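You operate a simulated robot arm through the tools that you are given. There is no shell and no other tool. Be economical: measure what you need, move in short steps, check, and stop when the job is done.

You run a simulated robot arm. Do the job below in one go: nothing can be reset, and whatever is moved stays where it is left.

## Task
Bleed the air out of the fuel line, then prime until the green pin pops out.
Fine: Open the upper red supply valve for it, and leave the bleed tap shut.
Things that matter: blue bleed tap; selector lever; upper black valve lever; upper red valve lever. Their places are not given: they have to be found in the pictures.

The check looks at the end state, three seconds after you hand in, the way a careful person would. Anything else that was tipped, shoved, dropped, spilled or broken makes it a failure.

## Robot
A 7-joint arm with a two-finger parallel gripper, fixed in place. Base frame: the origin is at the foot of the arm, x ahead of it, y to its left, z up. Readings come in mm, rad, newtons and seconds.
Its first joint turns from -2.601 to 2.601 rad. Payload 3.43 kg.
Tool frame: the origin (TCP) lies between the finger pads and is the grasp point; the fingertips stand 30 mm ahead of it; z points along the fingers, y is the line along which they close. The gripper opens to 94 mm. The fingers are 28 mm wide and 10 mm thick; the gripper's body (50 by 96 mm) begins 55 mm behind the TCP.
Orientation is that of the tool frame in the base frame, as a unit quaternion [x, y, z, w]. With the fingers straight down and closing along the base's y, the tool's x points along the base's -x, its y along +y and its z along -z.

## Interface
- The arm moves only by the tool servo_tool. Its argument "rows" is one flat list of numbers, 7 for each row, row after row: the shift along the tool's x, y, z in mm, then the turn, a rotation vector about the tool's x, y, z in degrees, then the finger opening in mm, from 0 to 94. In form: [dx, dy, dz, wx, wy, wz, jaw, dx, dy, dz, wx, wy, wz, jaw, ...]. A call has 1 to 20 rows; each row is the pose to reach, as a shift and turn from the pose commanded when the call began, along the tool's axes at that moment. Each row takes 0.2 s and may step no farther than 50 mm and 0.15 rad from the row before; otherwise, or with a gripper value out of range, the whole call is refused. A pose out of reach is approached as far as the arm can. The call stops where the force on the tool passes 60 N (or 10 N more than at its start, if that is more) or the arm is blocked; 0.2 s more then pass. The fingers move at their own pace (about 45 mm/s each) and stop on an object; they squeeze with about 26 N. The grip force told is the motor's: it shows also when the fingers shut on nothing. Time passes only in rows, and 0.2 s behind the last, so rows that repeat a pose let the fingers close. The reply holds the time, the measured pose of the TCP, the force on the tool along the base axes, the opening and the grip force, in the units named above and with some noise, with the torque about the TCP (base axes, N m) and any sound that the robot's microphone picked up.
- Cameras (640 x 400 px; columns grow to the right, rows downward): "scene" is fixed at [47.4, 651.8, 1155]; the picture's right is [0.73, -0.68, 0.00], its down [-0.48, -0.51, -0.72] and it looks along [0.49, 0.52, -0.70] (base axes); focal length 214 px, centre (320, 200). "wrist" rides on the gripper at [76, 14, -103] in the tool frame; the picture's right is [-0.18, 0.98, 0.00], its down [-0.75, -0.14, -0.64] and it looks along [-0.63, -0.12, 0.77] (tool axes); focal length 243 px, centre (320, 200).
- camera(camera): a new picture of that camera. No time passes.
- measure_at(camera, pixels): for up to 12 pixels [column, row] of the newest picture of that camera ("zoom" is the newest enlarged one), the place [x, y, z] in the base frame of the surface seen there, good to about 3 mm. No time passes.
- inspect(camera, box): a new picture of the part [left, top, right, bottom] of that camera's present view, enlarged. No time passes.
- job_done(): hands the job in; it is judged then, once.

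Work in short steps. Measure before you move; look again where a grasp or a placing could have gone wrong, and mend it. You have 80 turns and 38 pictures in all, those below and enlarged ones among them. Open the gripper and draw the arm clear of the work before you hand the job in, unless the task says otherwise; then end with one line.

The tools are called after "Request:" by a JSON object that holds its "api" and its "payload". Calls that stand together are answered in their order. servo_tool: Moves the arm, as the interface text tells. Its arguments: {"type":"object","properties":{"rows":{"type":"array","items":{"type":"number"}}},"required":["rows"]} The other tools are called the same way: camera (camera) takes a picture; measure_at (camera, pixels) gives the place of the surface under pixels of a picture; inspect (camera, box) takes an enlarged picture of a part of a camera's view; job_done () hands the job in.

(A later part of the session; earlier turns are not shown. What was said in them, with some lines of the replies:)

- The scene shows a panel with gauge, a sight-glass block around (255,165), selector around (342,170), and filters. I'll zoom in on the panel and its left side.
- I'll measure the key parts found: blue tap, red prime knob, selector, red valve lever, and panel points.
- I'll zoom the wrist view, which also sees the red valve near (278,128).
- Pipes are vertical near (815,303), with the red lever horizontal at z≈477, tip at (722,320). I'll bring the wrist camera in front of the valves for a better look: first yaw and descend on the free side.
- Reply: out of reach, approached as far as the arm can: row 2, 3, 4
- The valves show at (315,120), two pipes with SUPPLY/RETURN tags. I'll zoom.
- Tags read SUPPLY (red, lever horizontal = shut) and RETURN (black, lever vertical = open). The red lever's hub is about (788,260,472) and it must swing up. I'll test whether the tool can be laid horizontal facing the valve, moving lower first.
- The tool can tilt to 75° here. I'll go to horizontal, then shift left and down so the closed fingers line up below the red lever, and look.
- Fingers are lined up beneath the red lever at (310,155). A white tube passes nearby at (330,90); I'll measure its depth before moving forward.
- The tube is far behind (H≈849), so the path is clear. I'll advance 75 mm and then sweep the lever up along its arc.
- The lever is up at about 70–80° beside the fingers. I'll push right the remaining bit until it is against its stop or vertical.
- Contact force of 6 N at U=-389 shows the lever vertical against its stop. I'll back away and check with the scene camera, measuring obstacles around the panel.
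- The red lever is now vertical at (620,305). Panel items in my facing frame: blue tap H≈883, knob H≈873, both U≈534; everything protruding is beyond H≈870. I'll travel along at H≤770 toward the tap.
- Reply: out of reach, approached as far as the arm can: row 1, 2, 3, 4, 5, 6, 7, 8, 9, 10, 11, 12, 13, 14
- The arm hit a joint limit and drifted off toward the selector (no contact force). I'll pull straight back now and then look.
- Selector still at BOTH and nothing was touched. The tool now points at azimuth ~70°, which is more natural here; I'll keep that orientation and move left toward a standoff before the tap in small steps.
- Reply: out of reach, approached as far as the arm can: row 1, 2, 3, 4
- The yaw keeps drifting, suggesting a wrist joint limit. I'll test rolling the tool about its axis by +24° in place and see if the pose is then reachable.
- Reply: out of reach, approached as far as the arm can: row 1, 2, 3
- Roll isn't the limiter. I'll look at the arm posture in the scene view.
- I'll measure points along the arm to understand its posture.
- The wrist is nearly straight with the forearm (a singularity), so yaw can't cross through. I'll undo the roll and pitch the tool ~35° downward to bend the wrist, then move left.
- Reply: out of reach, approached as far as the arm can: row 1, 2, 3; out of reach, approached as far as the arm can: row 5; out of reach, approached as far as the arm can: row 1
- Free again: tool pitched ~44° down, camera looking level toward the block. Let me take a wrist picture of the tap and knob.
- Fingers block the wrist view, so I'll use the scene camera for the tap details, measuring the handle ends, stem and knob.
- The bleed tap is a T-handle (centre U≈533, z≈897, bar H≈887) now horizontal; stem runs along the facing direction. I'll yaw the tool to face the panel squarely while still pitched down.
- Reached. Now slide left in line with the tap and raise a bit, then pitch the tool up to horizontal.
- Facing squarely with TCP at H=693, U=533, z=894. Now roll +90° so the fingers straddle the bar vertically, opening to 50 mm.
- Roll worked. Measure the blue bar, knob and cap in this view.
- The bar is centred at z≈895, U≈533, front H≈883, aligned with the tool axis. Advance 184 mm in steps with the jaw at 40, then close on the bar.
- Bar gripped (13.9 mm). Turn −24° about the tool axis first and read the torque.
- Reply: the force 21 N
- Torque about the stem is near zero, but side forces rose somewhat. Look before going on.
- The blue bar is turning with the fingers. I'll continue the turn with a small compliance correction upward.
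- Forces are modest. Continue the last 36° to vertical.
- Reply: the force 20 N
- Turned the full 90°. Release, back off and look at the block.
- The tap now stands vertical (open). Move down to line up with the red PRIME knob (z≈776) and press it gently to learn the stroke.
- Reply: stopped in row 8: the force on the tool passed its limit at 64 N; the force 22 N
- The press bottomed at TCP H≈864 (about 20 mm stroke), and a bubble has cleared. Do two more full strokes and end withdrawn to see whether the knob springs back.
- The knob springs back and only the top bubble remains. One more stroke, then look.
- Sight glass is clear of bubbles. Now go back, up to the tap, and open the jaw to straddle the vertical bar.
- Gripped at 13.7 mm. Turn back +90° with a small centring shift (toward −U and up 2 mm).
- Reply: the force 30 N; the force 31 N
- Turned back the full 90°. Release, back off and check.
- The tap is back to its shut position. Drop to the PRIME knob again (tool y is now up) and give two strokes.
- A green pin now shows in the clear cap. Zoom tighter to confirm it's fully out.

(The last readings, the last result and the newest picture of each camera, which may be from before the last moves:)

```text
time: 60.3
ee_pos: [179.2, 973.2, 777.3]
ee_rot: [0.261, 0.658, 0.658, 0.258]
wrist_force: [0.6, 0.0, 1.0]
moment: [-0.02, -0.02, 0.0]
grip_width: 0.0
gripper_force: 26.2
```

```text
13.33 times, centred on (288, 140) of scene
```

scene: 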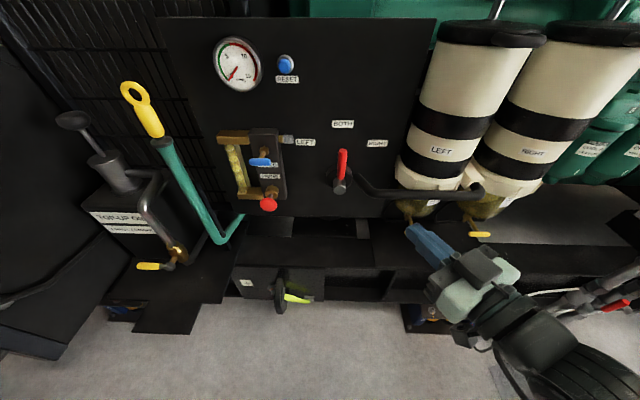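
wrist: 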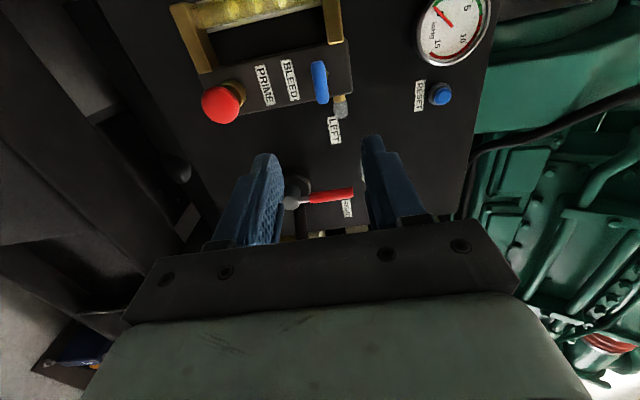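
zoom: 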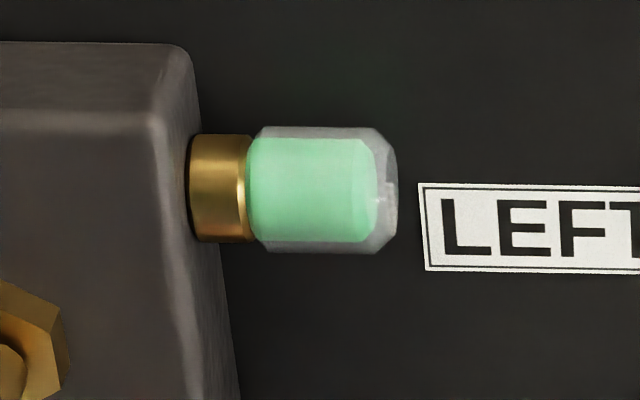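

The pin is fully out in the cap. Withdraw, open the gripper, and take a final overall picture.

Request:
{"api": "servo_tool", "payload": {"rows": [0, 0, -40, 0, 0, 0, 0, 0, 0, -80, 0, 0, 0, 0, 0, 0, -120, 0, 0, 0, 0, 0, 0, -160, 0, 0, 0, 20, 0, 0, -180, 0, 0, 0, 60, 0, 0, -180, 0, 0, 0, 60]}}

Request:
{"api": "camera", "payload": {"camera": "scene"}}

Request:
{"api": "inspect", "payload": {"camera": "scene", "box": [540, 240, 640, 340]}}

```text
time: 61.7
ee_pos: [55.7, 843.1, 778.4]
ee_rot: [0.26, 0.658, 0.658, 0.259]
wrist_force: [-0.4, -0.6, -0.2]
moment: [-0.01, -0.02, 0.02]
grip_width: 59.9
gripper_force: 0.1
```

```text
8 pictures are left
```

scene: 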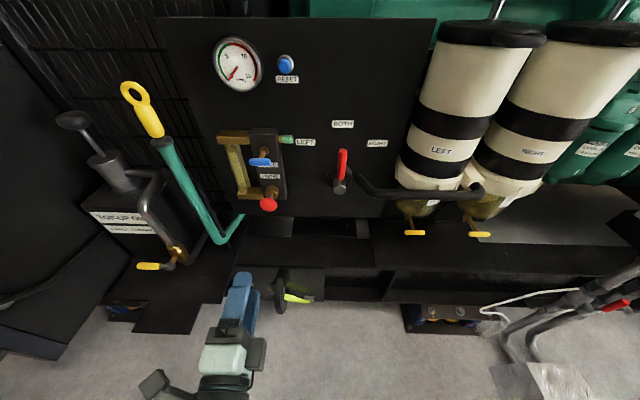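

```text
4.00 times, centred on (590, 290) of scene
```

zoom: 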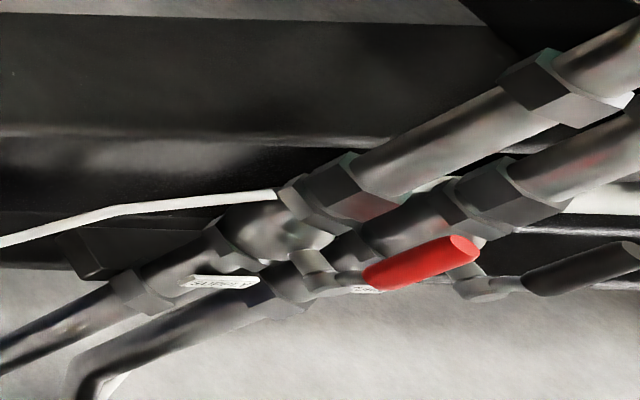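

The red lever parallels the open black lever. Quick check of its verticality by measurement.

Request:
{"api": "measure_at", "payload": {"camera": "zoom", "pixels": [[375, 275], [400, 265], [430, 256], [460, 245]]}}

```text
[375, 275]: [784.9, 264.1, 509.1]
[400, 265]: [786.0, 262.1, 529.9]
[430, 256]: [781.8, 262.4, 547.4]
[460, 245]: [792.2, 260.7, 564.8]
```

The red lever measures vertical (U constant within about 5 mm over z 509–565), the tap is shut, the pin is out and the arm is clear. Handing in.

Request:
{"api": "job_done", "payload": {}}

```text
The job is handed in.
```

The fuel line is bled and primed: the upper red supply valve is open, the sight glass is clear of bubbles, the green pin is out, and the blue bleed tap is shut again. I left the selector on BOTH and the black return valve open, as I found them.
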